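You operate a simulated robot arm through the tools that you are given. There is no shell and no other tool.

Carry out the task below with a simulated two-armed robot. There is one attempt and no reset: what you move stays moved.

JOB
Stage three's lower door sags: true it to its gauge, then latch it.

It is judged by the outcome, as a careful person would: the job done as asked, and still so three seconds after it is handed in. It fails if anything else is knocked over, pushed out of place, dropped, spilled or broken.

ROBOT AND FRAMES
Two 7-joint arms with fingered hands on one trunk that stands fixed in place. Base frame: the origin is at the foot of the trunk, x ahead of it, y to its left, z up. Readings come in m, rad, newtons and seconds.
The left shoulder is at [0.05, 0.214, 0.869], the right one opposite. With the tool pointing down near the work surface each hand reaches from about 0.2 to 0.84 m from the base axis, measured 20 degrees to its own side. Payload 3 kg a hand.
The tool frame of a hand sits at the grasp point between the pads (the TCP): z along the fingers, y along the line on which they close. The tips reach 0.026 m beyond it. Largest opening 0.132 m; the body of the gripper starts 0.073 m behind the TCP. The gripper is a hand of 3 fingers: y runs from the thumb to the fingers, the wrist lies at [0, 0, -0.229] in the tool frame, and closing takes about 1.5 s.
Orientation is that of the tool frame in the base frame, as [roll, pitch, yaw] about the fixed x, y, z axes, in that order (R = Rz(yaw) Ry(pitch) Rx(roll)). With the fingers straight down and closing along the base's y, the tool's x points along the base's -x, its y along +y and its z along -z.

CONTROLS
- The arms move only by the tool servo_tool. It takes "left_moves", "right_moves" or both (then of equal length, played together; a hand with none holds still); each is one flat list of numbers, 6 for each row, row after row: the shift along the tool's x, y, z in units of 50 mm (1.0 is 50 mm), then the turn, a rotation vector about the tool's x, y, z in units of 4 degrees (1.0 is 4 degrees). In form: [x, y, z, ax, ay, az, x, y, z, ax, ay, az, ...]. A call has 1 to 20 rows; each row shifts and turns the commanded pose from where the row before left it, along the tool's axes as they then stand. "left_claw" and "right_claw" are, for a hand that has rows, the closure in counts, from 0 (fully open) to 255 (shut), set as the call begins (left out, the last holds). A call with a number of a shift or a turn outside -1 to 1 is refused whole. Each row takes 0.2 s and may step no farther than 0.05 m and 0.15 rad from the row before; otherwise, or with a gripper value out of range, the whole call is refused. A pose out of reach is approached as far as the arm can. The call stops where the force on the tool passes 40 N (or 10 N more than at its start, if that is more) or the arm is blocked; 0.2 s more then pass. Each finger travels about 0.072 m/s and halts on what it meets, pressing with about 26 N; the grip force reading is that of the motor and also rises with nothing between the fingers. The clock runs only during rows and for 0.2 s after the last one: add rows that do not move to give the fingers time. It gives the time, the measured TCP pose, the force on the tool (base axes), the opening and the grip force at its end, in the units of the frame above (readings bear some noise), with the torque about the TCP (base axes, N m) and any sound that the robot's microphone picked up, and new pictures: "show" is both (left out), scene, wrist or none (wrist: the cameras of the hands that moved).
- Cameras (640 x 400 px; columns grow to the right, rows downward): "scene" is now at [0.0333, -0.0137, 1.5029]; the picture's right is [-0.15, -0.99, 0.00], its down [-0.62, 0.10, -0.78] and it looks along [0.77, -0.12, -0.63] (base axes); focal length 318 px, centre (320, 200). "left" rides on the left gripper at [-0.062, 0.003, -0.092] in its tool frame; the picture's right is [-0.05, -1.00, 0.00], its down [0.83, -0.04, -0.56] and it looks along [0.55, -0.03, 0.83] (tool axes); focal length 230 px, centre (320, 200). "right" rides on the right gripper at [0.062, 0.003, -0.092] in its tool frame; the picture's right is [-0.05, 1.00, 0.00], its down [-0.83, -0.04, -0.56] and it looks along [-0.55, -0.03, 0.83] (tool axes); focal length 230 px, centre (320, 200). There is no depth. A picture from a camera that has moved, and an enlarged one, comes with that camera's place and axes in the base frame and with its lens.
- curl_fingers(finger1, finger2, thumb_bend, hand): sets how far each is bent, from 0 (flat) to 1 (curled in); at 0.3 the hand is open as for a grip, at 0.7 the pads meet at the TCP. One left out holds its place. A second passes; each finger stops where it meets its share of the squeeze, and holds until it gets a number again. A gripper value or a shape takes the hand back. It gives what a move gives, with no picture; readings hold the bend of each and the force on the fingers (four entries, about 0 where the hand has none), thumb and palm.
- set_grasp(shape, hand): the hand has 3 fingers and takes this shape, open, in about a second: jaw (thumb against the fingers, like two jaws); tri (thumb and two fingers); tip (a fingertip pinch); poke (one finger out to press); point (the index stretched); flat (the hand flat); cup (the hand cupped); fist (a fist). The gripper value then closes the fingers along that shape, each until it touches; the sizes above hold for jaw. It gives what a move gives, with no picture.
- pan_tilt(pan, tilt): turns the head with the scene camera to pan (to the left, within 1.501 rad either way) and tilt (down, from -0.506 to 1.204), counted from straight ahead of the robot. It gives what a move gives, and a new picture of the scene camera.
- inspect(camera, box): a new picture of the part [left, top, right, bottom] of that camera's present view, enlarged. It takes no simulated time.
- finish_job(): hands the job in; it is judged then, once.

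Nothing tells you positions but the pictures and the camera data. Unless the task says otherwise, let go and move clear before handing in.

The tools are called after "Emit:" as a command line: name --argument value ..., lists and objects as JSON in quotes. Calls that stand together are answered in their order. servo_tool: Moves the arms, as the interface text tells. Its arguments: {"type":"object","properties":{"left_moves":{"type":"array","items":{"type":"number"}},"left_claw":{"type":"number"},"right_moves":{"type":"array","items":{"type":"number"}},"right_claw":{"type":"number"},"show":{"type":"string","enum":["both","scene","wrist","none"]}},"required":[]} The other tools are called the same way: set_grasp (shape, hand) gives the hand a shape; curl_fingers (finger1, finger2, thumb_bend, hand) moves the fingers one by one; pan_tilt (pan, tilt) turns the head that bears the scene camera; inspect (camera, box) takes an enlarged picture of a part of a camera's view; finish_job () hands the job in.

At the start:

```text
clock: 0.0
left_eef_pos: [0.5328, 0.0116, 1.1249]
left_ee_rot: [3.14, 0.001, 2.72]
left_ft_force: [-0.3, -0.2, 0.5]
left_torque: [0.01, 0.02, 0.02]
left_grip_width: 0.132
left_grip_force: 0.1
left_shape: jaw
left_bend: [0.3, 0.3, 0.3]
left_finger forces: [0.1, 0.1, 0.0, 0.0, 0.0, 0.1]
right_eef_pos: [0.4159, -0.4724, 1.1623]
right_ee_rot: [3.141, -0.001, 2.72]
right_ft_force: [0.4, -0.4, 0.6]
right_torque: [0.01, -0.01, -0.01]
right_grip_width: 0.1321
right_grip_force: 0.0
right_shape: jaw
right_bend: [0.3, 0.3, 0.3]
right_finger forces: [0.1, 0.0, 0.0, 0.0, 0.0, 0.0]
head pan, tilt: [-0.152, 0.679]
```

scene: 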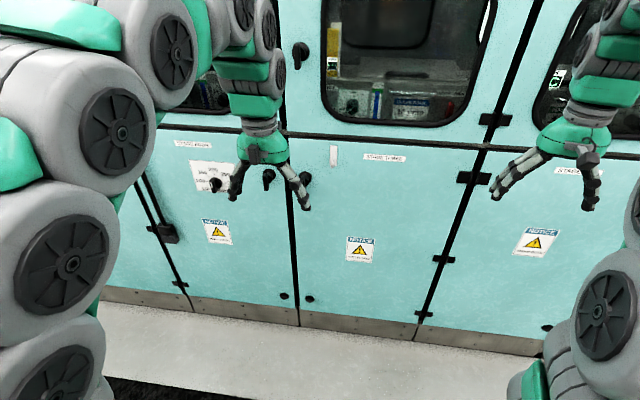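
right: 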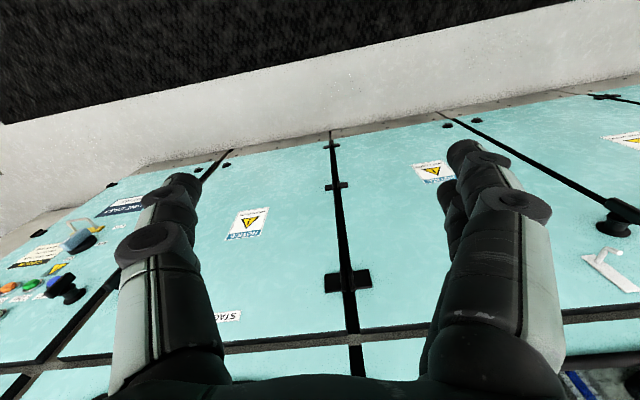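
left: 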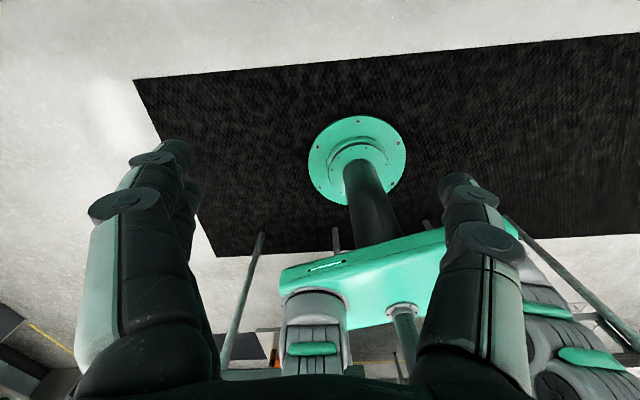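

I see a row of machine cabinets with upper window doors and lower panel doors, labelled by stage. I'll enlarge the labels and the middle door to find stage three's lower door, its gauge and latch.

Emit:
inspect --camera "scene" --box '[140, 120, 320, 320]'

Emit:
inspect --camera "scene" --box '[280, 130, 480, 340]'

Emit:
inspect --camera "scene" --box '[430, 130, 640, 360]'

```text
2.00 times, centred on (230, 220) of scene
camera zoom: at [0.0333, -0.0137, 1.5029], right [-0.15, -0.99, 0.0], down [-0.62, 0.1, -0.78], along [0.77, -0.12, -0.63], focal length 635 px, centre (500, 160)
```

zoom: 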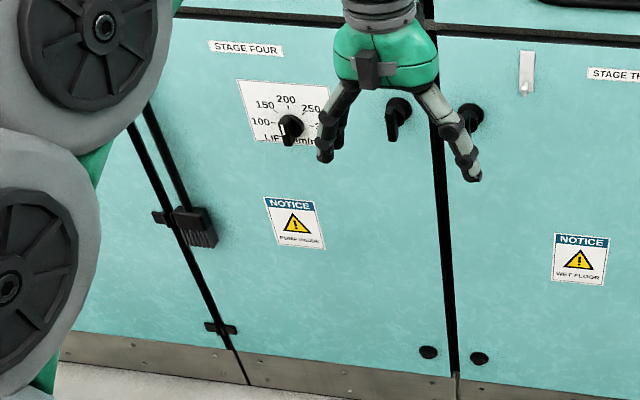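

```text
1.90 times, centred on (380, 235) of scene
camera zoom: at [0.0333, -0.0137, 1.5029], right [-0.15, -0.99, 0.0], down [-0.62, 0.1, -0.78], along [0.77, -0.12, -0.63], focal length 605 px, centre (206, 133)
```

zoom: 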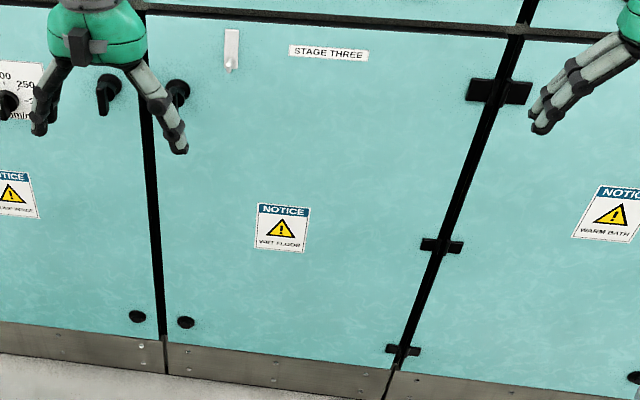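

```text
1.74 times, centred on (535, 245) of scene
camera zoom: at [0.0333, -0.0137, 1.5029], right [-0.15, -0.99, 0.0], down [-0.62, 0.1, -0.78], along [0.77, -0.12, -0.63], focal length 552 px, centre (-54, 122)
```

zoom: 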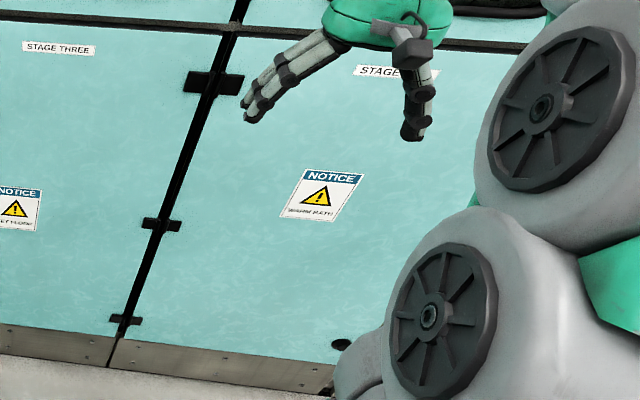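

Stage three's lower door is in the middle: a white gauge tag is at its upper left, hinges on the right, and a latch at its left edge behind the left hand. I'll zoom in tighter on each.

Emit:
inspect --camera "scene" --box '[310, 130, 360, 180]'

Emit:
inspect --camera "scene" --box '[250, 140, 330, 220]'

Emit:
inspect --camera "scene" --box '[440, 110, 520, 200]'

Emit:
inspect --camera "scene" --box '[400, 230, 480, 330]'

Emit:
inspect --camera "scene" --box '[270, 270, 340, 330]'

Emit:
inspect --camera "scene" --box '[340, 130, 440, 180]'

```text
8.00 times, centred on (335, 155) of scene
camera zoom: at [0.0333, -0.0137, 1.5029], right [-0.15, -0.99, 0.0], down [-0.62, 0.1, -0.78], along [0.77, -0.12, -0.63], focal length 2540 px, centre (200, 560)
```

zoom: 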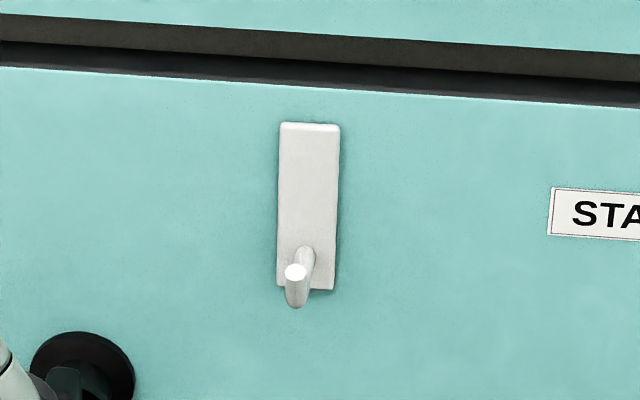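

```text
5.00 times, centred on (290, 180) of scene
camera zoom: at [0.0333, -0.0137, 1.5029], right [-0.15, -0.99, 0.0], down [-0.62, 0.1, -0.78], along [0.77, -0.12, -0.63], focal length 1587 px, centre (470, 300)
```

zoom: 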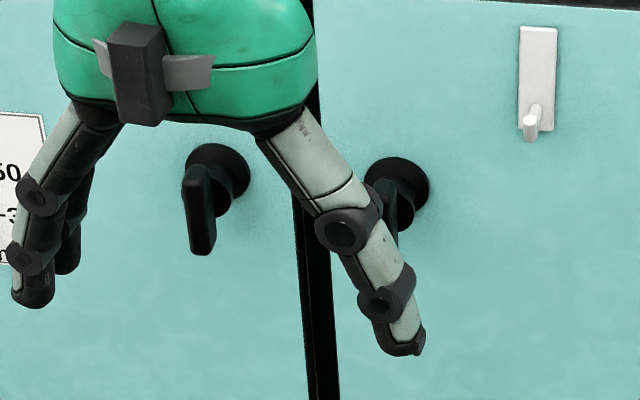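

```text
4.44 times, centred on (480, 155) of scene
camera zoom: at [0.0333, -0.0137, 1.5029], right [-0.15, -0.99, 0.0], down [-0.62, 0.1, -0.78], along [0.77, -0.12, -0.63], focal length 1411 px, centre (-391, 400)
```

zoom: 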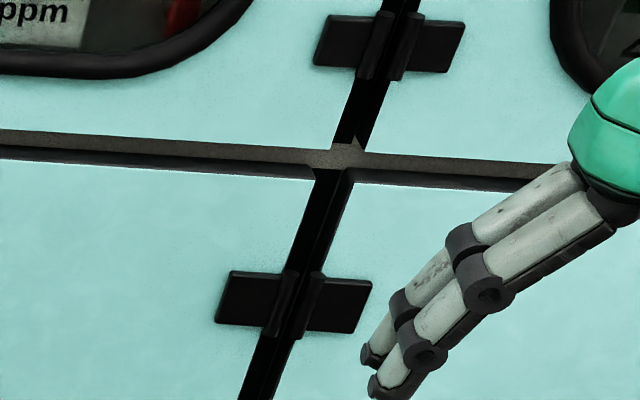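

```text
4.00 times, centred on (440, 280) of scene
camera zoom: at [0.0333, -0.0137, 1.5029], right [-0.15, -0.99, 0.0], down [-0.62, 0.1, -0.78], along [0.77, -0.12, -0.63], focal length 1270 px, centre (-160, -120)
```

zoom: 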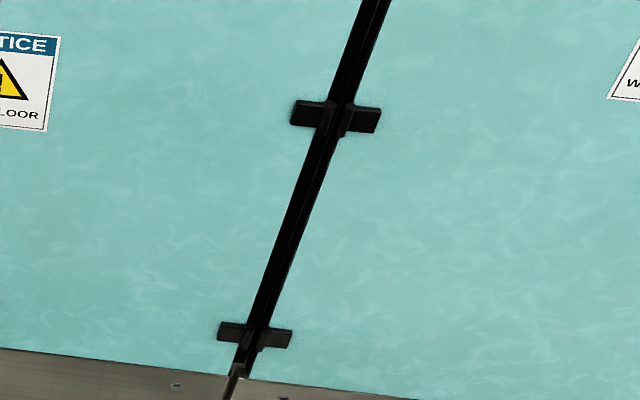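

```text
6.67 times, centred on (305, 300) of scene
camera zoom: at [0.0333, -0.0137, 1.5029], right [-0.15, -0.99, 0.0], down [-0.62, 0.1, -0.78], along [0.77, -0.12, -0.63], focal length 2116 px, centre (420, -467)
```

zoom: 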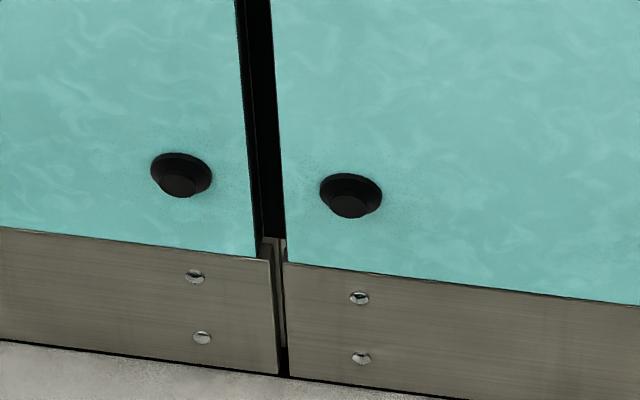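

```text
6.40 times, centred on (390, 155) of scene
camera zoom: at [0.0333, -0.0137, 1.5029], right [-0.15, -0.99, 0.0], down [-0.62, 0.1, -0.78], along [0.77, -0.12, -0.63], focal length 2032 px, centre (-128, 488)
```

zoom: 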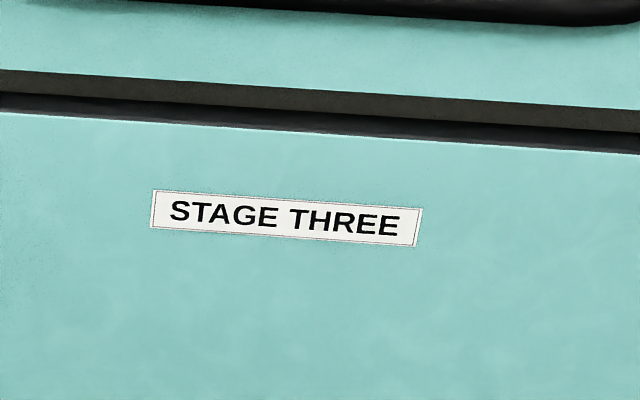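

The white piece is a hook, not a gauge, and there's a dark turn-handle at the door's left edge. I'll pan the head to see the rest of the row and find the gauge.

Emit:
pan_tilt --pan 0.6 --tilt 0.6

Emit:
pan_tilt --pan -0.8 --tilt 0.6

Emit:
pan_tilt --pan -0.1 --tilt 1.0

Emit:
pan_tilt --pan -0.1 --tilt 0.1

```text
clock: 1.1
left_eef_pos: [0.5324, 0.0109, 1.126]
left_ee_rot: [3.141, 0.0, 2.721]
left_ft_force: [0.5, -0.4, 0.0]
left_torque: [-0.02, 0.01, 0.01]
left_grip_width: 0.132
left_grip_force: 0.1
left_shape: jaw
left_bend: [0.3, 0.3, 0.3]
left_finger forces: [0.1, 0.1, 0.1, 0.1, 0.0, 0.0]
right_eef_pos: [0.4161, -0.4732, 1.1613]
right_ee_rot: [3.141, 0.001, 2.72]
right_ft_force: [-0.3, -0.6, 1.5]
right_torque: [-0.04, 0.0, -0.03]
right_grip_width: 0.132
right_grip_force: 0.1
right_shape: jaw
right_bend: [0.3, 0.3, 0.3]
right_finger forces: [0.1, 0.1, 0.0, 0.0, 0.0, 0.0]
head pan, tilt: [0.6, 0.6]
```

scene: 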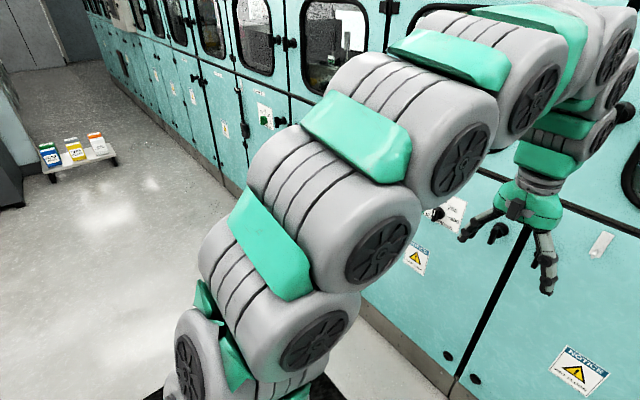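

```text
clock: 2.6
left_eef_pos: [0.5323, 0.0113, 1.1256]
left_ee_rot: [-3.141, -0.002, 2.72]
left_ft_force: [-0.2, -0.8, 0.6]
left_torque: [0.02, -0.05, 0.0]
left_grip_width: 0.1321
left_grip_force: 0.0
left_shape: jaw
left_bend: [0.3, 0.3, 0.3]
left_finger forces: [0.0, 0.0, 0.1, 0.1, 0.1, 0.0]
right_eef_pos: [0.4163, -0.4725, 1.1607]
right_ee_rot: [-3.141, 0.0, 2.719]
right_ft_force: [0.4, 0.0, 0.5]
right_torque: [0.03, -0.01, 0.02]
right_grip_width: 0.1319
right_grip_force: 0.1
right_shape: jaw
right_bend: [0.3, 0.3, 0.3]
right_finger forces: [0.1, 0.0, 0.0, 0.0, 0.0, 0.1]
head pan, tilt: [-0.799, 0.6]
```

scene: 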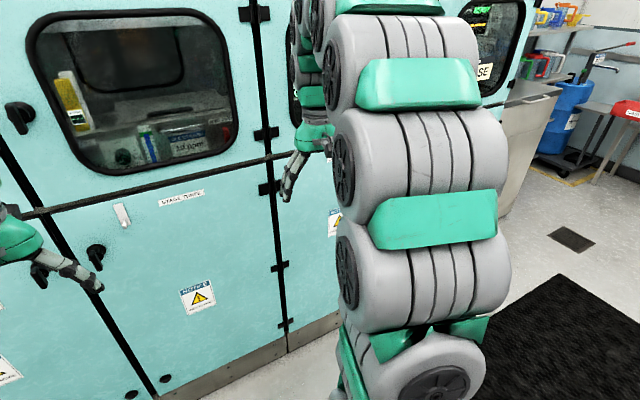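

```text
clock: 3.7
left_eef_pos: [0.5342, 0.0116, 1.1251]
left_ee_rot: [3.141, -0.002, 2.719]
left_ft_force: [-0.6, 0.0, -0.4]
left_torque: [0.01, 0.0, -0.05]
left_grip_width: 0.1319
left_grip_force: 0.0
left_shape: jaw
left_bend: [0.3, 0.3, 0.3]
left_finger forces: [0.1, 0.0, 0.0, 0.1, 0.1, 0.0]
right_eef_pos: [0.415, -0.4733, 1.1602]
right_ee_rot: [-3.141, 0.0, 2.718]
right_ft_force: [-0.9, -0.2, 0.0]
right_torque: [0.02, -0.01, 0.0]
right_grip_width: 0.1318
right_grip_force: 0.0
right_shape: jaw
right_bend: [0.3, 0.3, 0.3]
right_finger forces: [0.0, 0.0, 0.0, 0.0, 0.0, 0.0]
head pan, tilt: [-0.099, 1.0]
```

scene: 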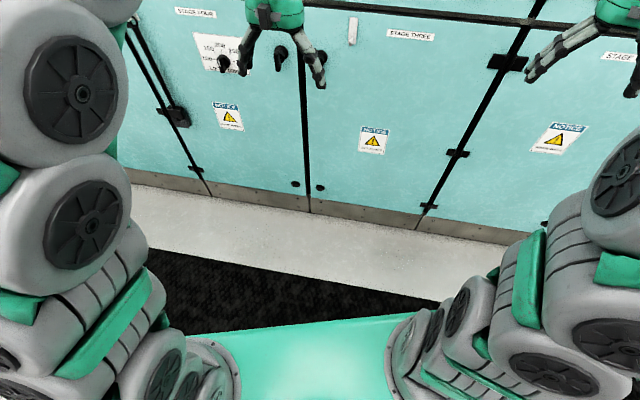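

```text
clock: 4.9
left_eef_pos: [0.5325, 0.0125, 1.1258]
left_ee_rot: [3.141, 0.0, 2.719]
left_ft_force: [0.9, -0.2, 0.8]
left_torque: [0.02, 0.0, 0.0]
left_grip_width: 0.1317
left_grip_force: 0.1
left_shape: jaw
left_bend: [0.3, 0.3, 0.3]
left_finger forces: [0.0, 0.1, 0.0, 0.0, 0.1, 0.0]
right_eef_pos: [0.4166, -0.4738, 1.1609]
right_ee_rot: [3.141, 0.0, 2.72]
right_ft_force: [-0.8, -0.4, 0.1]
right_torque: [-0.01, -0.01, 0.0]
right_grip_width: 0.1318
right_grip_force: 0.0
right_shape: jaw
right_bend: [0.3, 0.3, 0.3]
right_finger forces: [0.0, 0.1, 0.0, 0.0, 0.0, 0.0]
head pan, tilt: [-0.099, 0.099]
```

scene: 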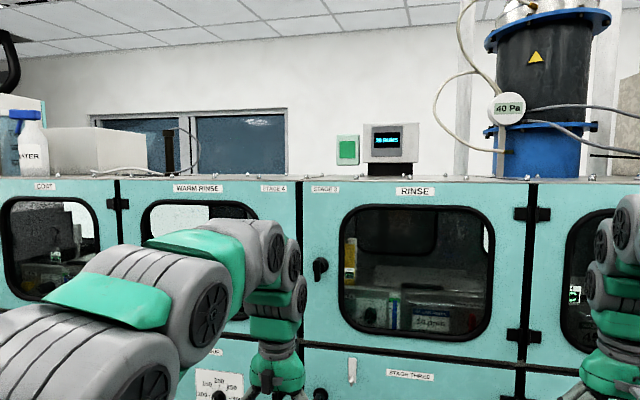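

I'll zoom on items of interest: the wall display, the small signs, and stage three's area.

Emit:
inspect --camera "scene" --box '[300, 110, 440, 200]'

Emit:
inspect --camera "scene" --box '[290, 180, 420, 400]'

Emit:
inspect --camera "scene" --box '[470, 180, 580, 400]'

Emit:
inspect --camera "right" --box '[320, 100, 640, 300]'

Emit:
inspect --camera "right" --box '[0, 150, 320, 380]'

```text
4.44 times, centred on (370, 155) of scene
camera zoom: at [0.0401, -0.0098, 1.5558], right [-0.1, -1.0, 0.0], down [-0.1, 0.01, -0.99], along [0.99, -0.1, -0.1], focal length 1411 px, centre (98, 400)
```

zoom: 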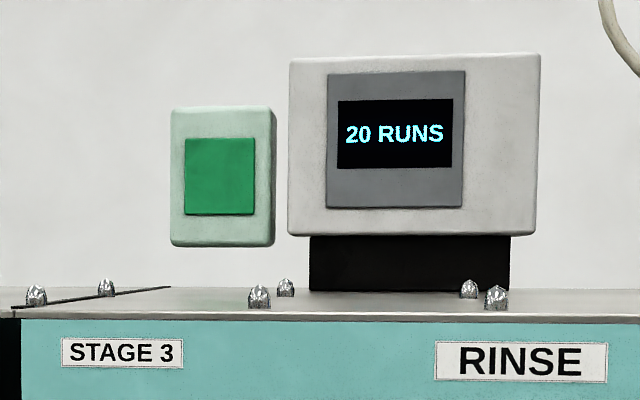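

```text
1.82 times, centred on (355, 290) of scene
camera zoom: at [0.0401, -0.0098, 1.5558], right [-0.1, -1.0, 0.0], down [-0.1, 0.01, -0.99], along [0.99, -0.1, -0.1], focal length 577 px, centre (256, 36)
```

zoom: 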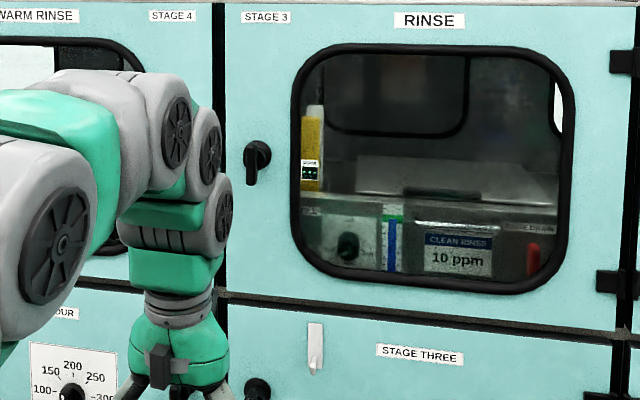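

```text
1.82 times, centred on (525, 290) of scene
camera zoom: at [0.0401, -0.0098, 1.5558], right [-0.1, -1.0, 0.0], down [-0.1, 0.01, -0.99], along [0.99, -0.1, -0.1], focal length 577 px, centre (-53, 36)
```

zoom: 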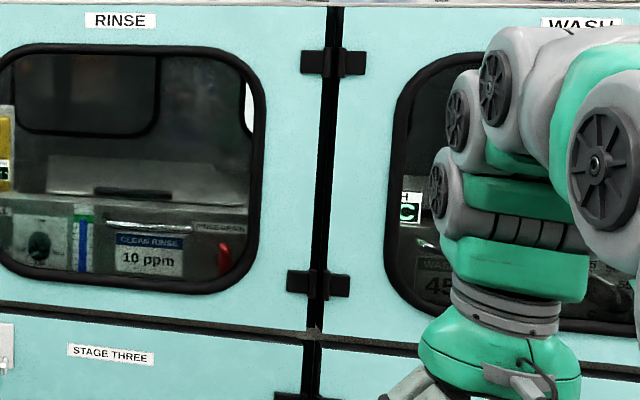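

```text
2.00 times, centred on (480, 200) of right
camera zoom: at [0.3613, -0.4456, 1.2547], right [0.46, 0.89, 0.0], down [0.74, -0.38, 0.56], along [0.49, -0.25, -0.83], focal length 460 px, centre (0, 200)
```

zoom: 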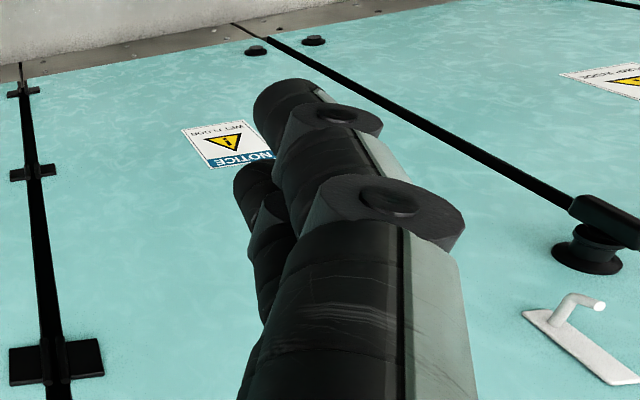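

```text
1.74 times, centred on (160, 265) of right
camera zoom: at [0.3613, -0.4456, 1.2547], right [0.46, 0.89, 0.0], down [0.74, -0.38, 0.56], along [0.49, -0.25, -0.83], focal length 400 px, centre (598, 87)
```

zoom: 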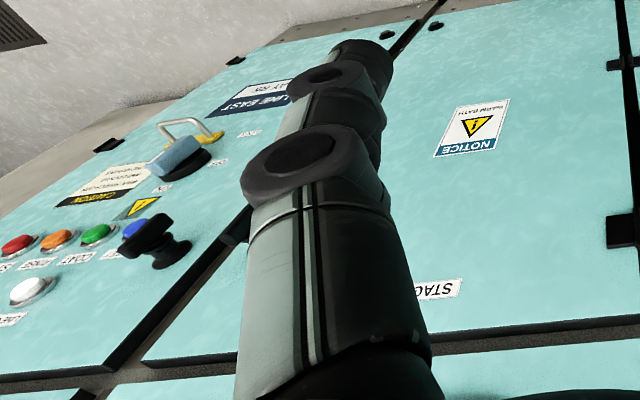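

Nothing marked "gauge" shows yet, and the left hand covers the latch area. I'll draw the left hand aside to the left and look again at the latch edge.

Emit:
servo_tool --left_moves '[0.65, 0.62, 0, 0, 0, 0, 0.65, 0.62, 0, 0, 0, 0, 0.65, 0.62, 0, 0, 0, 0, 0.65, 0.62, 0, 0, 0, 0, 0.65, 0.62, 0, 0, 0, 0, 0.65, 0.62, 0, 0, 0, 0]' --show "none"

Emit:
pan_tilt --pan -0.152 --tilt 0.679

```text
clock: 6.3
left_eef_pos: [0.4305, 0.2637, 1.1255]
left_ee_rot: [-3.141, 0.001, 2.72]
left_ft_force: [0.6, 0.5, 0.3]
left_torque: [0.0, -0.01, 0.02]
left_grip_width: 0.1318
left_grip_force: 0.1
left_shape: jaw
left_bend: [0.3, 0.3, 0.3]
left_finger forces: [0.0, 0.0, 0.0, 0.1, 0.1, 0.0]
right_eef_pos: [0.4163, -0.4745, 1.1616]
right_ee_rot: [3.14, 0.0, 2.72]
right_ft_force: [-0.5, 0.0, 0.2]
right_torque: [-0.03, -0.02, 0.02]
right_grip_width: 0.1318
right_grip_force: 0.1
right_shape: jaw
right_bend: [0.3, 0.3, 0.3]
right_finger forces: [0.1, 0.0, 0.1, 0.0, 0.0, 0.0]
head pan, tilt: [-0.099, 0.099]
```

```text
clock: 7.3
left_eef_pos: [0.4316, 0.2616, 1.1258]
left_ee_rot: [-3.141, 0.0, 2.72]
left_ft_force: [-0.6, 0.6, -0.1]
left_torque: [0.0, -0.03, 0.0]
left_grip_width: 0.1318
left_grip_force: 0.0
left_shape: jaw
left_bend: [0.3, 0.3, 0.3]
left_finger forces: [0.0, 0.0, 0.1, 0.0, 0.1, 0.0]
right_eef_pos: [0.4166, -0.4728, 1.1612]
right_ee_rot: [-3.141, 0.001, 2.72]
right_ft_force: [-0.8, -0.3, -0.1]
right_torque: [-0.02, 0.02, -0.02]
right_grip_width: 0.1318
right_grip_force: 0.1
right_shape: jaw
right_bend: [0.3, 0.3, 0.3]
right_finger forces: [0.1, 0.0, 0.0, 0.1, 0.1, 0.1]
head pan, tilt: [-0.152, 0.679]
```

scene: 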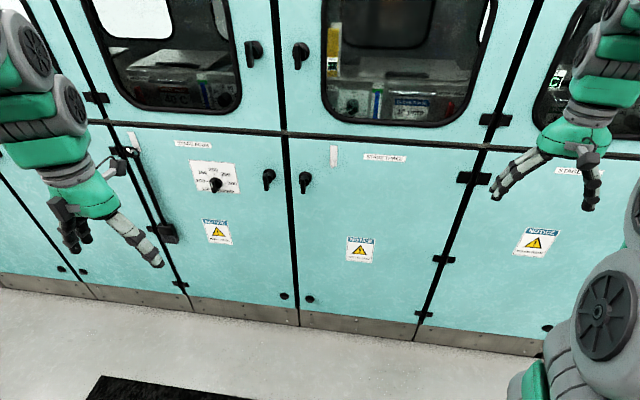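

The stage three latch handle is now clear at about (305,182). I'll zoom in on the handle, the edge strips, the hinges and the block at the stage four edge.

Emit:
inspect --camera "scene" --box '[260, 160, 350, 215]'

Emit:
inspect --camera "scene" --box '[270, 125, 330, 165]'

Emit:
inspect --camera "scene" --box '[110, 130, 250, 250]'

Emit:
inspect --camera "scene" --box '[455, 160, 505, 195]'

Emit:
inspect --camera "scene" --box '[270, 205, 340, 305]'

Emit:
inspect --camera "scene" --box '[340, 230, 385, 270]'

```text
7.11 times, centred on (305, 188) of scene
camera zoom: at [0.0333, -0.0137, 1.5029], right [-0.15, -0.99, 0.0], down [-0.62, 0.09, -0.78], along [0.77, -0.12, -0.63], focal length 2258 px, centre (427, 289)
```

zoom: 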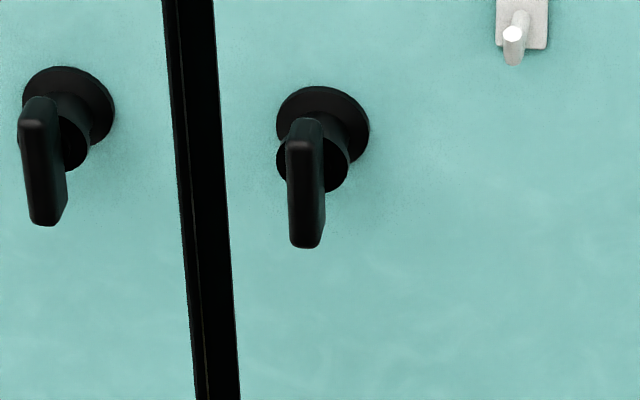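

```text
10.00 times, centred on (300, 145) of scene
camera zoom: at [0.0333, -0.0137, 1.5029], right [-0.15, -0.99, 0.0], down [-0.62, 0.09, -0.78], along [0.77, -0.12, -0.63], focal length 3175 px, centre (520, 750)
```

zoom: 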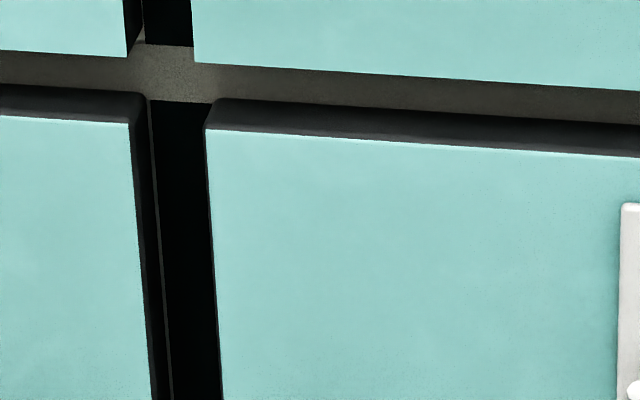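

```text
3.33 times, centred on (180, 190) of scene
camera zoom: at [0.0333, -0.0137, 1.5029], right [-0.15, -0.99, 0.0], down [-0.62, 0.09, -0.78], along [0.77, -0.12, -0.63], focal length 1058 px, centre (787, 233)
```

zoom: 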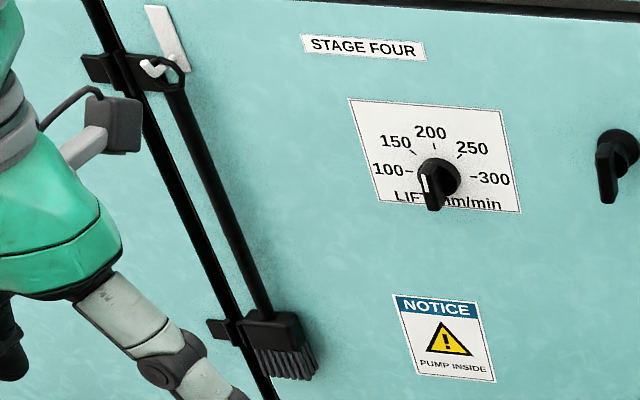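

```text
11.43 times, centred on (480, 178) of scene
camera zoom: at [0.0333, -0.0137, 1.5029], right [-0.15, -0.99, 0.0], down [-0.62, 0.09, -0.78], along [0.77, -0.12, -0.63], focal length 3628 px, centre (-1509, 457)
```

zoom: 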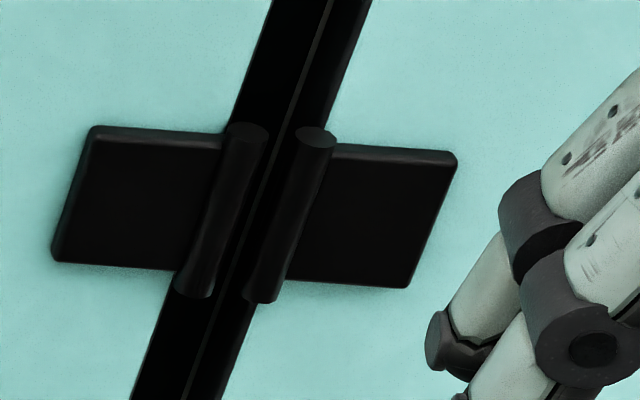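

```text
4.00 times, centred on (305, 255) of scene
camera zoom: at [0.0333, -0.0137, 1.5029], right [-0.15, -0.99, 0.0], down [-0.62, 0.09, -0.78], along [0.77, -0.12, -0.63], focal length 1270 px, centre (380, -20)
```

zoom: 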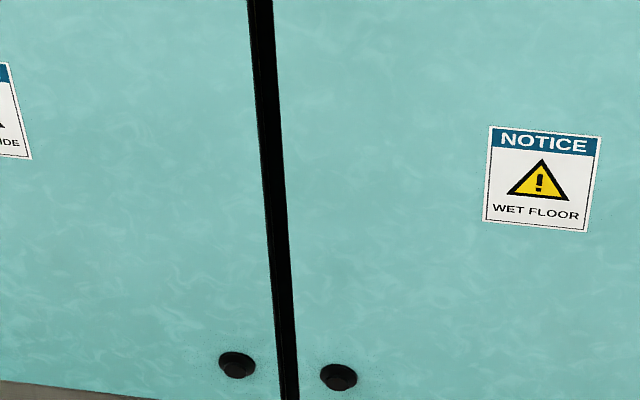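

```text
10.00 times, centred on (362, 250) of scene
camera zoom: at [0.0333, -0.0137, 1.5029], right [-0.15, -0.99, 0.0], down [-0.62, 0.09, -0.78], along [0.77, -0.12, -0.63], focal length 3175 px, centre (-105, -300)
```

zoom: 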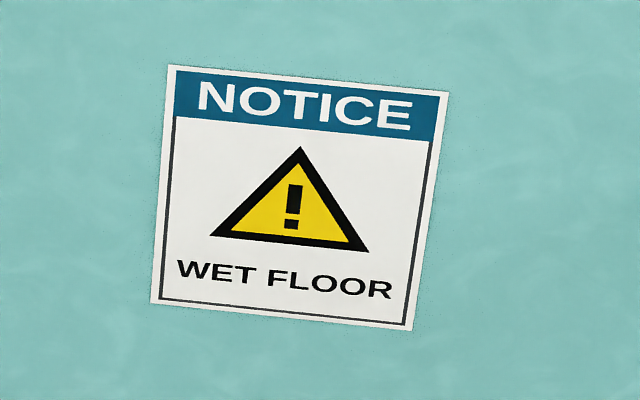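

The handles look alike and no gauge is visible on the outside yet. I'll scan the door's edges at high zoom for any marks, adjuster or misalignment.

Emit:
inspect --camera "scene" --box '[285, 172, 325, 202]'

Emit:
inspect --camera "scene" --box '[297, 288, 321, 312]'

Emit:
inspect --camera "scene" --box '[425, 245, 465, 275]'

Emit:
inspect --camera "scene" --box '[405, 295, 455, 335]'

Emit:
inspect --camera "scene" --box '[450, 140, 510, 180]'

Emit:
inspect --camera "scene" --box '[280, 20, 320, 80]'

```text
13.33 times, centred on (305, 187) of scene
camera zoom: at [0.0333, -0.0137, 1.5029], right [-0.15, -0.99, 0.0], down [-0.62, 0.09, -0.78], along [0.77, -0.12, -0.63], focal length 4233 px, centre (520, 373)
```

zoom: 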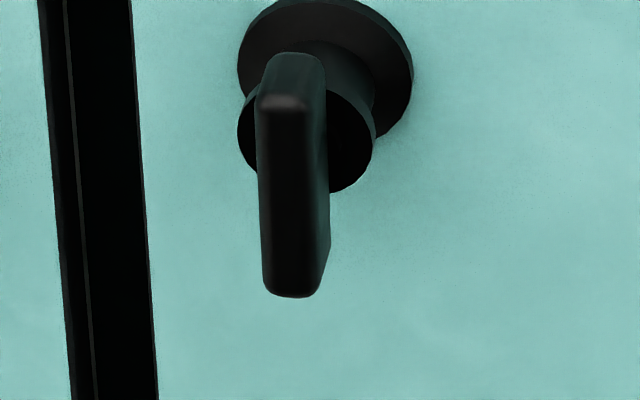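

```text
16.00 times, centred on (309, 300) of scene
camera zoom: at [0.0333, -0.0137, 1.5029], right [-0.15, -0.99, 0.0], down [-0.62, 0.09, -0.78], along [0.77, -0.12, -0.63], focal length 5079 px, centre (496, -1400)
```

zoom: 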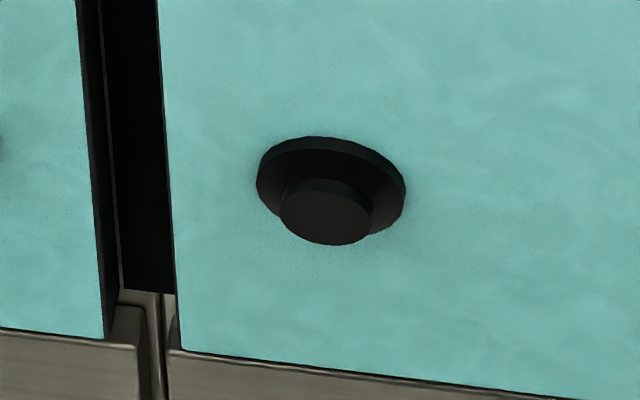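

```text
13.33 times, centred on (445, 260) of scene
camera zoom: at [0.0333, -0.0137, 1.5029], right [-0.15, -0.99, 0.0], down [-0.62, 0.09, -0.78], along [0.77, -0.12, -0.63], focal length 4233 px, centre (-1347, -600)
```

zoom: 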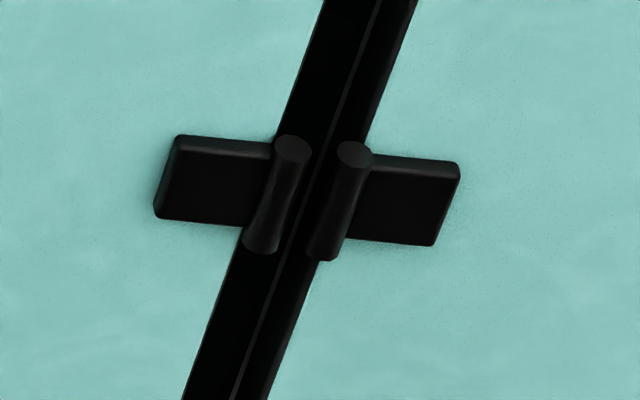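

```text
10.00 times, centred on (430, 315) of scene
camera zoom: at [0.0333, -0.0137, 1.5029], right [-0.15, -0.99, 0.0], down [-0.62, 0.09, -0.78], along [0.77, -0.12, -0.63], focal length 3175 px, centre (-780, -950)
```

zoom: 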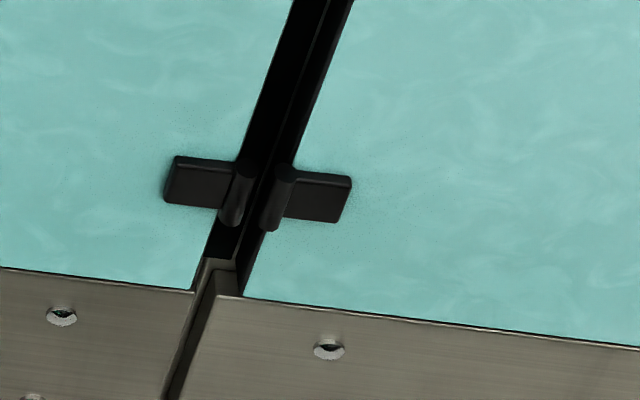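

```text
10.00 times, centred on (480, 160) of scene
camera zoom: at [0.0333, -0.0137, 1.5029], right [-0.15, -0.99, 0.0], down [-0.62, 0.09, -0.78], along [0.77, -0.12, -0.63], focal length 3175 px, centre (-1280, 600)
```

zoom: 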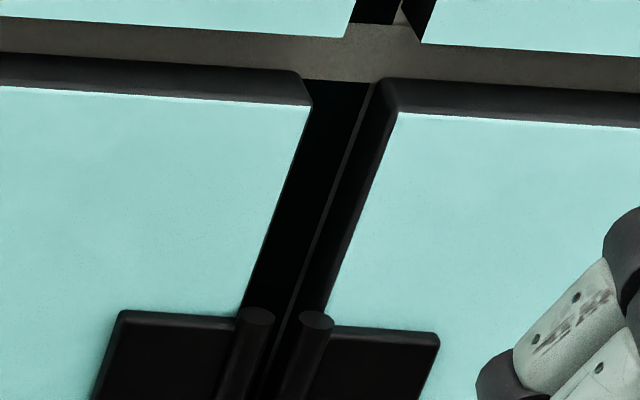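

```text
6.67 times, centred on (300, 50) of scene
camera zoom: at [0.0333, -0.0137, 1.5029], right [-0.15, -0.99, 0.0], down [-0.62, 0.09, -0.78], along [0.77, -0.12, -0.63], focal length 2116 px, centre (453, 1200)
```

zoom: 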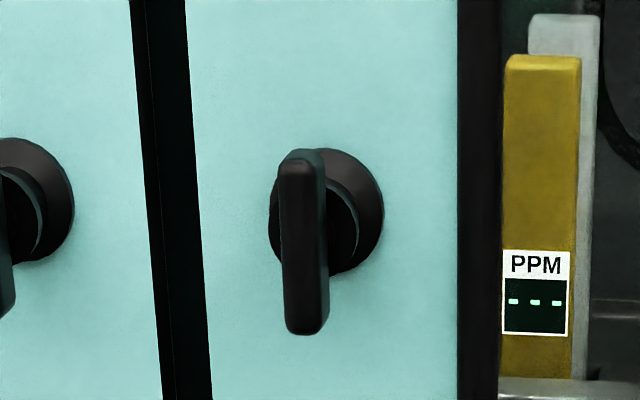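

The outer edges look even, so I'll check what's behind stage three's upper window and the neighbouring doors' lower corners before deciding to open the door.

Emit:
inspect --camera "scene" --box '[315, 0, 500, 130]'

Emit:
inspect --camera "scene" --box '[85, 0, 260, 120]'

Emit:
inspect --camera "scene" --box '[500, 130, 640, 220]'

Emit:
inspect --camera "scene" --box '[0, 100, 160, 300]'

Emit:
inspect --camera "right" --box '[540, 150, 640, 300]'

Emit:
inspect --camera "right" --box '[300, 140, 400, 300]'

```text
3.08 times, centred on (408, 65) of scene
camera zoom: at [0.0333, -0.0137, 1.5029], right [-0.15, -0.99, 0.0], down [-0.62, 0.09, -0.78], along [0.77, -0.12, -0.63], focal length 977 px, centre (51, 615)
```

zoom: 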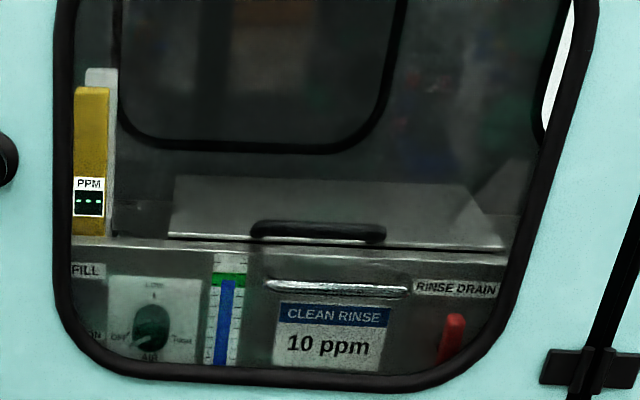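

```text
3.33 times, centred on (172, 60) of scene
camera zoom: at [0.0333, -0.0137, 1.5029], right [-0.15, -0.99, 0.0], down [-0.62, 0.09, -0.78], along [0.77, -0.12, -0.63], focal length 1058 px, centre (812, 667)
```

zoom: 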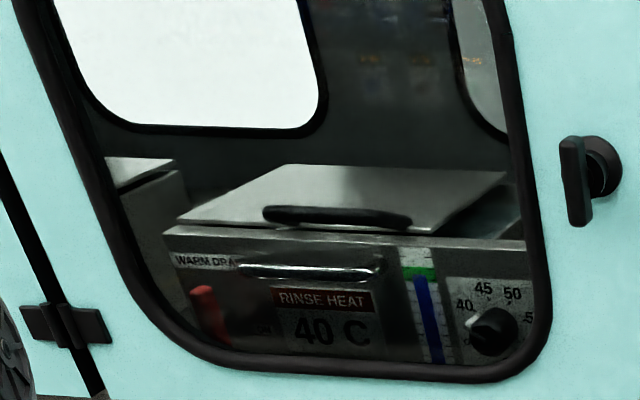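

```text
4.44 times, centred on (570, 175) of scene
camera zoom: at [0.0333, -0.0137, 1.5029], right [-0.15, -0.99, 0.0], down [-0.62, 0.09, -0.78], along [0.77, -0.12, -0.63], focal length 1411 px, centre (-791, 311)
```

zoom: 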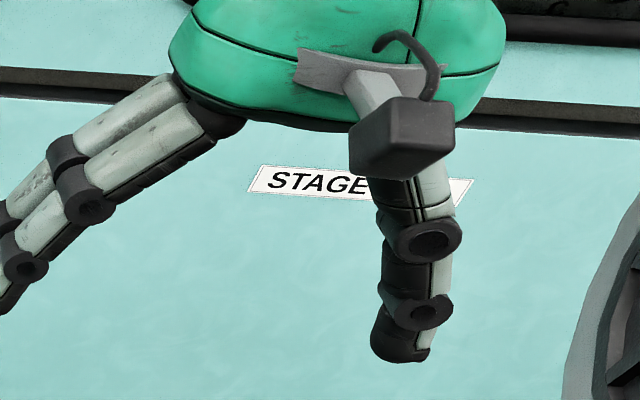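

```text
2.00 times, centred on (80, 200) of scene
camera zoom: at [0.0333, -0.0137, 1.5029], right [-0.15, -0.99, 0.0], down [-0.62, 0.09, -0.78], along [0.77, -0.12, -0.63], focal length 635 px, centre (800, 200)
```

zoom: 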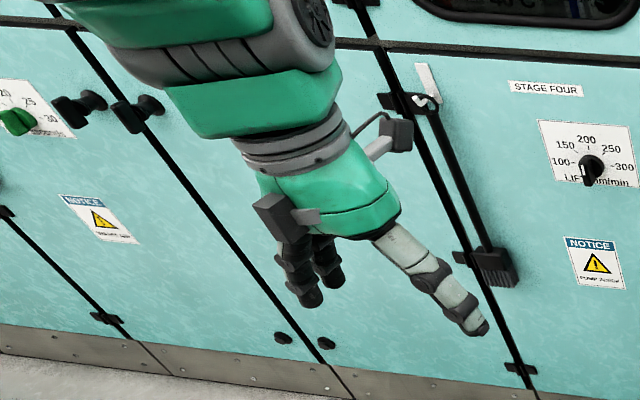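

```text
2.67 times, centred on (590, 225) of right
camera zoom: at [0.3613, -0.4456, 1.2547], right [0.46, 0.89, 0.0], down [0.74, -0.38, 0.56], along [0.49, -0.25, -0.83], focal length 614 px, centre (-400, 133)
```

zoom: 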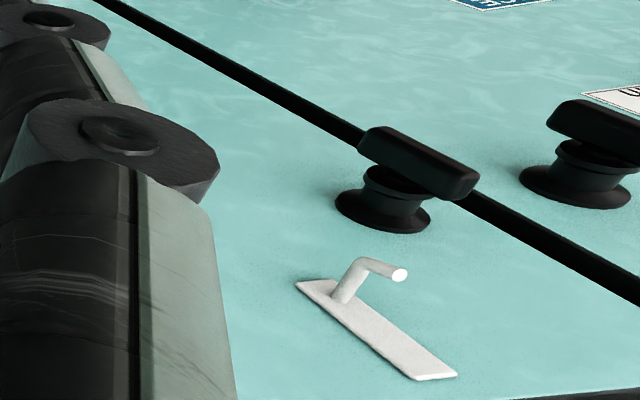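

```text
2.50 times, centred on (350, 220) of right
camera zoom: at [0.3613, -0.4456, 1.2547], right [0.46, 0.89, 0.0], down [0.74, -0.38, 0.56], along [0.49, -0.25, -0.83], focal length 575 px, centre (245, 150)
```

zoom: 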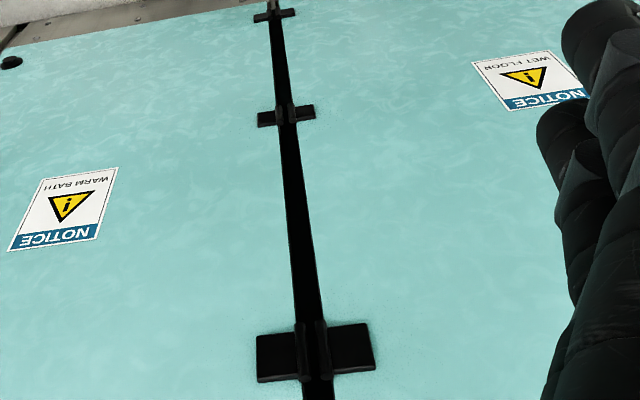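

There's no gauge or adjuster anywhere on the outside, so it's probably behind the door. I estimate the cabinet front is turned about 0.285 rad from the base, the T-handle is near (0.815, -0.08, 0.925), and the hinges are near (0.72, -0.57). I'll bring the left hand in front of the handle, pointing at the door, for a close look.

Emit:
servo_tool --left_moves '[-0.262, -0.17, 0.076, 0, -1, 0, -0.256, -0.17, 0.094, 0, -1, 0, -0.248, -0.17, 0.112, 0, -1, 0, -0.24, -0.17, 0.129, 0, -1, 0, -0.231, -0.17, 0.145, 0, -1, 0, -0.22, -0.17, 0.161, 0, -1, 0, -0.208, -0.17, 0.176, 0, -1, 0, -0.195, -0.17, 0.19, 0, -1, 0, -0.182, -0.17, 0.203, 0, -1, 0, -0.167, -0.17, 0.215, 0, -1, 0, -0.152, -0.17, 0.226, 0, -1, 0, -0.135, -0.17, 0.236, 0, -1, 0, -0.119, -0.17, 0.245, 0, -1, 0, -0.101, -0.17, 0.253, 0, -1, 0, -0.083, -0.17, 0.259, 0, -1, 0, -0.065, -0.17, 0.265, 0, -1, 0, -0.046, -0.17, 0.268, 0, -1, 0, -0.028, -0.17, 0.271, 0, -1, 0, -0.009, -0.17, 0.272, 0, -1, 0, 0.01, -0.17, 0.272, 0, -1, 0]' --show "both"

```text
clock: 11.5
left_eef_pos: [0.5406, 0.0894, 1.0762]
left_ee_rot: [-3.141, 0.908, 2.718]
left_ft_force: [-0.3, 0.1, -0.6]
left_torque: [-0.03, -0.01, -0.01]
left_grip_width: 0.1319
left_grip_force: 0.1
left_shape: jaw
left_bend: [0.3, 0.3, 0.3]
left_finger forces: [0.0, 0.0, 0.0, 0.0, 0.0, 0.1]
left hand out of reach, approached as far as the arm can: row 14, 15, 16, 17, 18, 19, 20
right_eef_pos: [0.4164, -0.4726, 1.1602]
right_ee_rot: [-3.141, -0.001, 2.719]
right_ft_force: [-0.7, -0.2, -0.2]
right_torque: [0.03, 0.01, 0.01]
right_grip_width: 0.1319
right_grip_force: 0.1
right_shape: jaw
right_bend: [0.3, 0.3, 0.3]
right_finger forces: [0.1, 0.1, 0.0, 0.0, 0.0, 0.1]
head pan, tilt: [-0.152, 0.679]
camera left: at [0.51, 0.1069, 1.1802], right [-0.38, -0.92, 0.04], down [-0.88, 0.35, -0.31], along [0.27, -0.15, -0.95], focal length 230 px, centre (320, 200)
```

scene: 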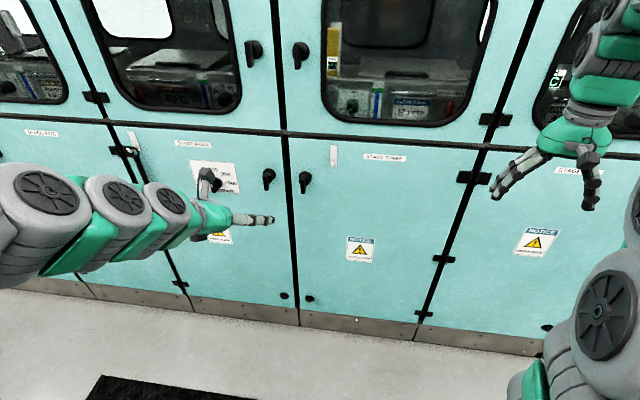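
left: 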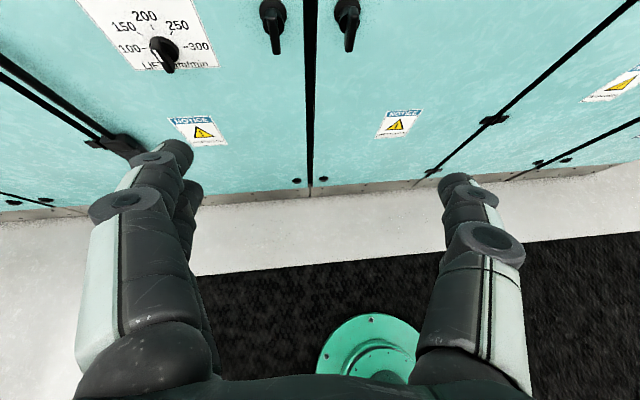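

The hand pitched to about 52° and then the wrist ran out of reach at that spot. I'll move it forward and down, toward the height of the handle, and see whether the pitch follows.

Emit:
servo_tool --left_moves '[0.6, -0.3, 0, 0, 0, 0, 0.6, -0.3, 0, 0, 0, 0, 0, 0, 0, 0, 0, 0]' --show "both"

```text
clock: 12.3
left_eef_pos: [0.5421, 0.0906, 1.0762]
left_ee_rot: [3.14, 0.909, 2.719]
left_ft_force: [0.4, 0.4, 0.1]
left_torque: [-0.01, 0.0, -0.01]
left_grip_width: 0.1319
left_grip_force: 0.0
left_shape: jaw
left_bend: [0.3, 0.3, 0.3]
left_finger forces: [0.0, 0.0, 0.0, 0.1, 0.1, 0.0]
left hand out of reach, approached as far as the arm can: row 1, 2
right_eef_pos: [0.4172, -0.4735, 1.1619]
right_ee_rot: [-3.141, 0.001, 2.72]
right_ft_force: [-0.6, -0.9, -0.5]
right_torque: [-0.03, 0.02, 0.01]
right_grip_width: 0.1319
right_grip_force: 0.1
right_shape: jaw
right_bend: [0.3, 0.3, 0.3]
right_finger forces: [0.0, 0.0, 0.1, 0.0, 0.0, 0.0]
head pan, tilt: [-0.152, 0.679]
camera left: at [0.51, 0.1069, 1.1802], right [-0.38, -0.92, 0.04], down [-0.88, 0.35, -0.31], along [0.27, -0.15, -0.95], focal length 230 px, centre (320, 200)
```

scene: 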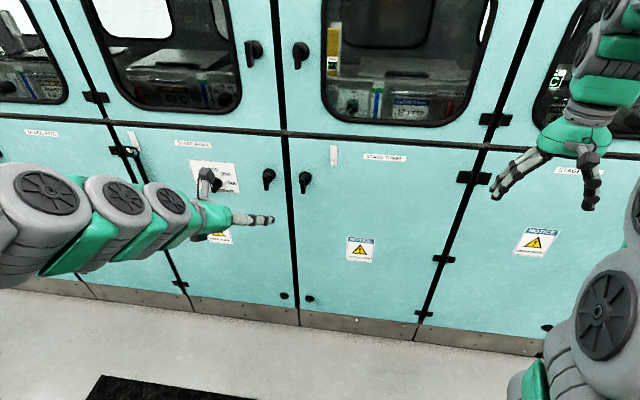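
left: 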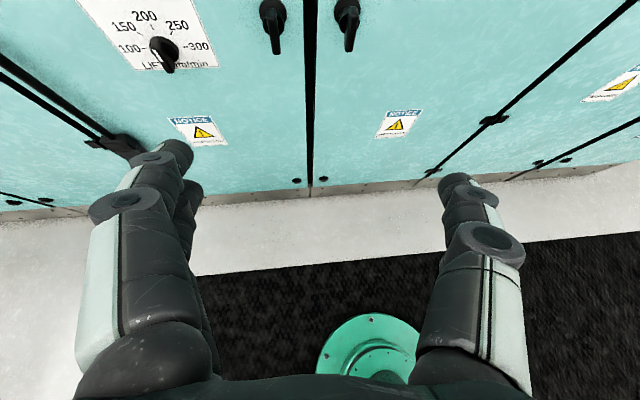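

The arm is stuck at a limit in this posture. I'll test whether a small back-rotation responds and whether pushing forward frees it.

Emit:
servo_tool --left_moves '[0, 0, 0, 0, 1, 0]' --show "none"

Emit:
servo_tool --left_moves '[0, 0, 0.6, 0, 0, 0, 0, 0, 0.6, 0, 0, 0]' --show "none"

```text
clock: 12.7
left_eef_pos: [0.5408, 0.0911, 1.0732]
left_ee_rot: [-3.14, 0.835, 2.718]
left_ft_force: [-0.1, 0.6, -0.1]
left_torque: [0.02, -0.01, 0.0]
left_grip_width: 0.1319
left_grip_force: 0.0
left_shape: jaw
left_bend: [0.3, 0.3, 0.3]
left_finger forces: [0.1, 0.0, 0.1, 0.0, 0.0, 0.0]
right_eef_pos: [0.4162, -0.4738, 1.1599]
right_ee_rot: [3.141, 0.0, 2.719]
right_ft_force: [-1.0, 0.4, 0.3]
right_torque: [0.01, 0.01, 0.0]
right_grip_width: 0.1319
right_grip_force: 0.0
right_shape: jaw
right_bend: [0.3, 0.3, 0.3]
right_finger forces: [0.0, 0.0, 0.1, 0.0, 0.1, 0.0]
head pan, tilt: [-0.152, 0.679]
```

```text
clock: 13.3
left_eef_pos: [0.5824, 0.0726, 1.0348]
left_ee_rot: [3.141, 0.839, 2.719]
left_ft_force: [0.6, -0.4, -1.1]
left_torque: [-0.02, 0.03, -0.02]
left_grip_width: 0.132
left_grip_force: 0.0
left_shape: jaw
left_bend: [0.3, 0.3, 0.3]
left_finger forces: [0.1, 0.0, 0.0, 0.0, 0.1, 0.0]
right_eef_pos: [0.4161, -0.473, 1.1619]
right_ee_rot: [3.141, 0.001, 2.719]
right_ft_force: [0.3, -0.7, 0.3]
right_torque: [-0.05, 0.0, 0.01]
right_grip_width: 0.1319
right_grip_force: 0.2
right_shape: jaw
right_bend: [0.3, 0.3, 0.3]
right_finger forces: [0.0, 0.1, 0.1, 0.1, 0.0, 0.0]
head pan, tilt: [-0.152, 0.679]
```

Forward motion frees it. I'll go on pitching up from here.

Emit:
servo_tool --left_moves '[0, 0, 0.3, 0, -1, 0, 0, 0, 0.3, 0, -1, 0, 0, 0, 0.3, 0, -1, 0, 0, 0, 0.3, 0, -1, 0, 0, 0, 0.3, 0, -1, 0]' --show "none"

```text
clock: 14.5
left_eef_pos: [0.6409, 0.0523, 1.0166]
left_ee_rot: [3.106, 1.134, 2.71]
left_ft_force: [0.0, 0.2, 0.1]
left_torque: [-0.03, 0.01, -0.03]
left_grip_width: 0.1319
left_grip_force: 0.0
left_shape: jaw
left_bend: [0.3, 0.3, 0.3]
left_finger forces: [0.1, 0.1, 0.0, 0.0, 0.0, 0.0]
left hand out of reach, approached as far as the arm can: row 3, 4, 5
right_eef_pos: [0.4158, -0.4738, 1.1602]
right_ee_rot: [3.141, 0.001, 2.72]
right_ft_force: [0.7, 0.1, 0.7]
right_torque: [-0.02, -0.02, 0.03]
right_grip_width: 0.132
right_grip_force: 0.0
right_shape: jaw
right_bend: [0.3, 0.3, 0.3]
right_finger forces: [0.1, 0.0, 0.0, 0.0, 0.0, 0.0]
head pan, tilt: [-0.152, 0.679]
```

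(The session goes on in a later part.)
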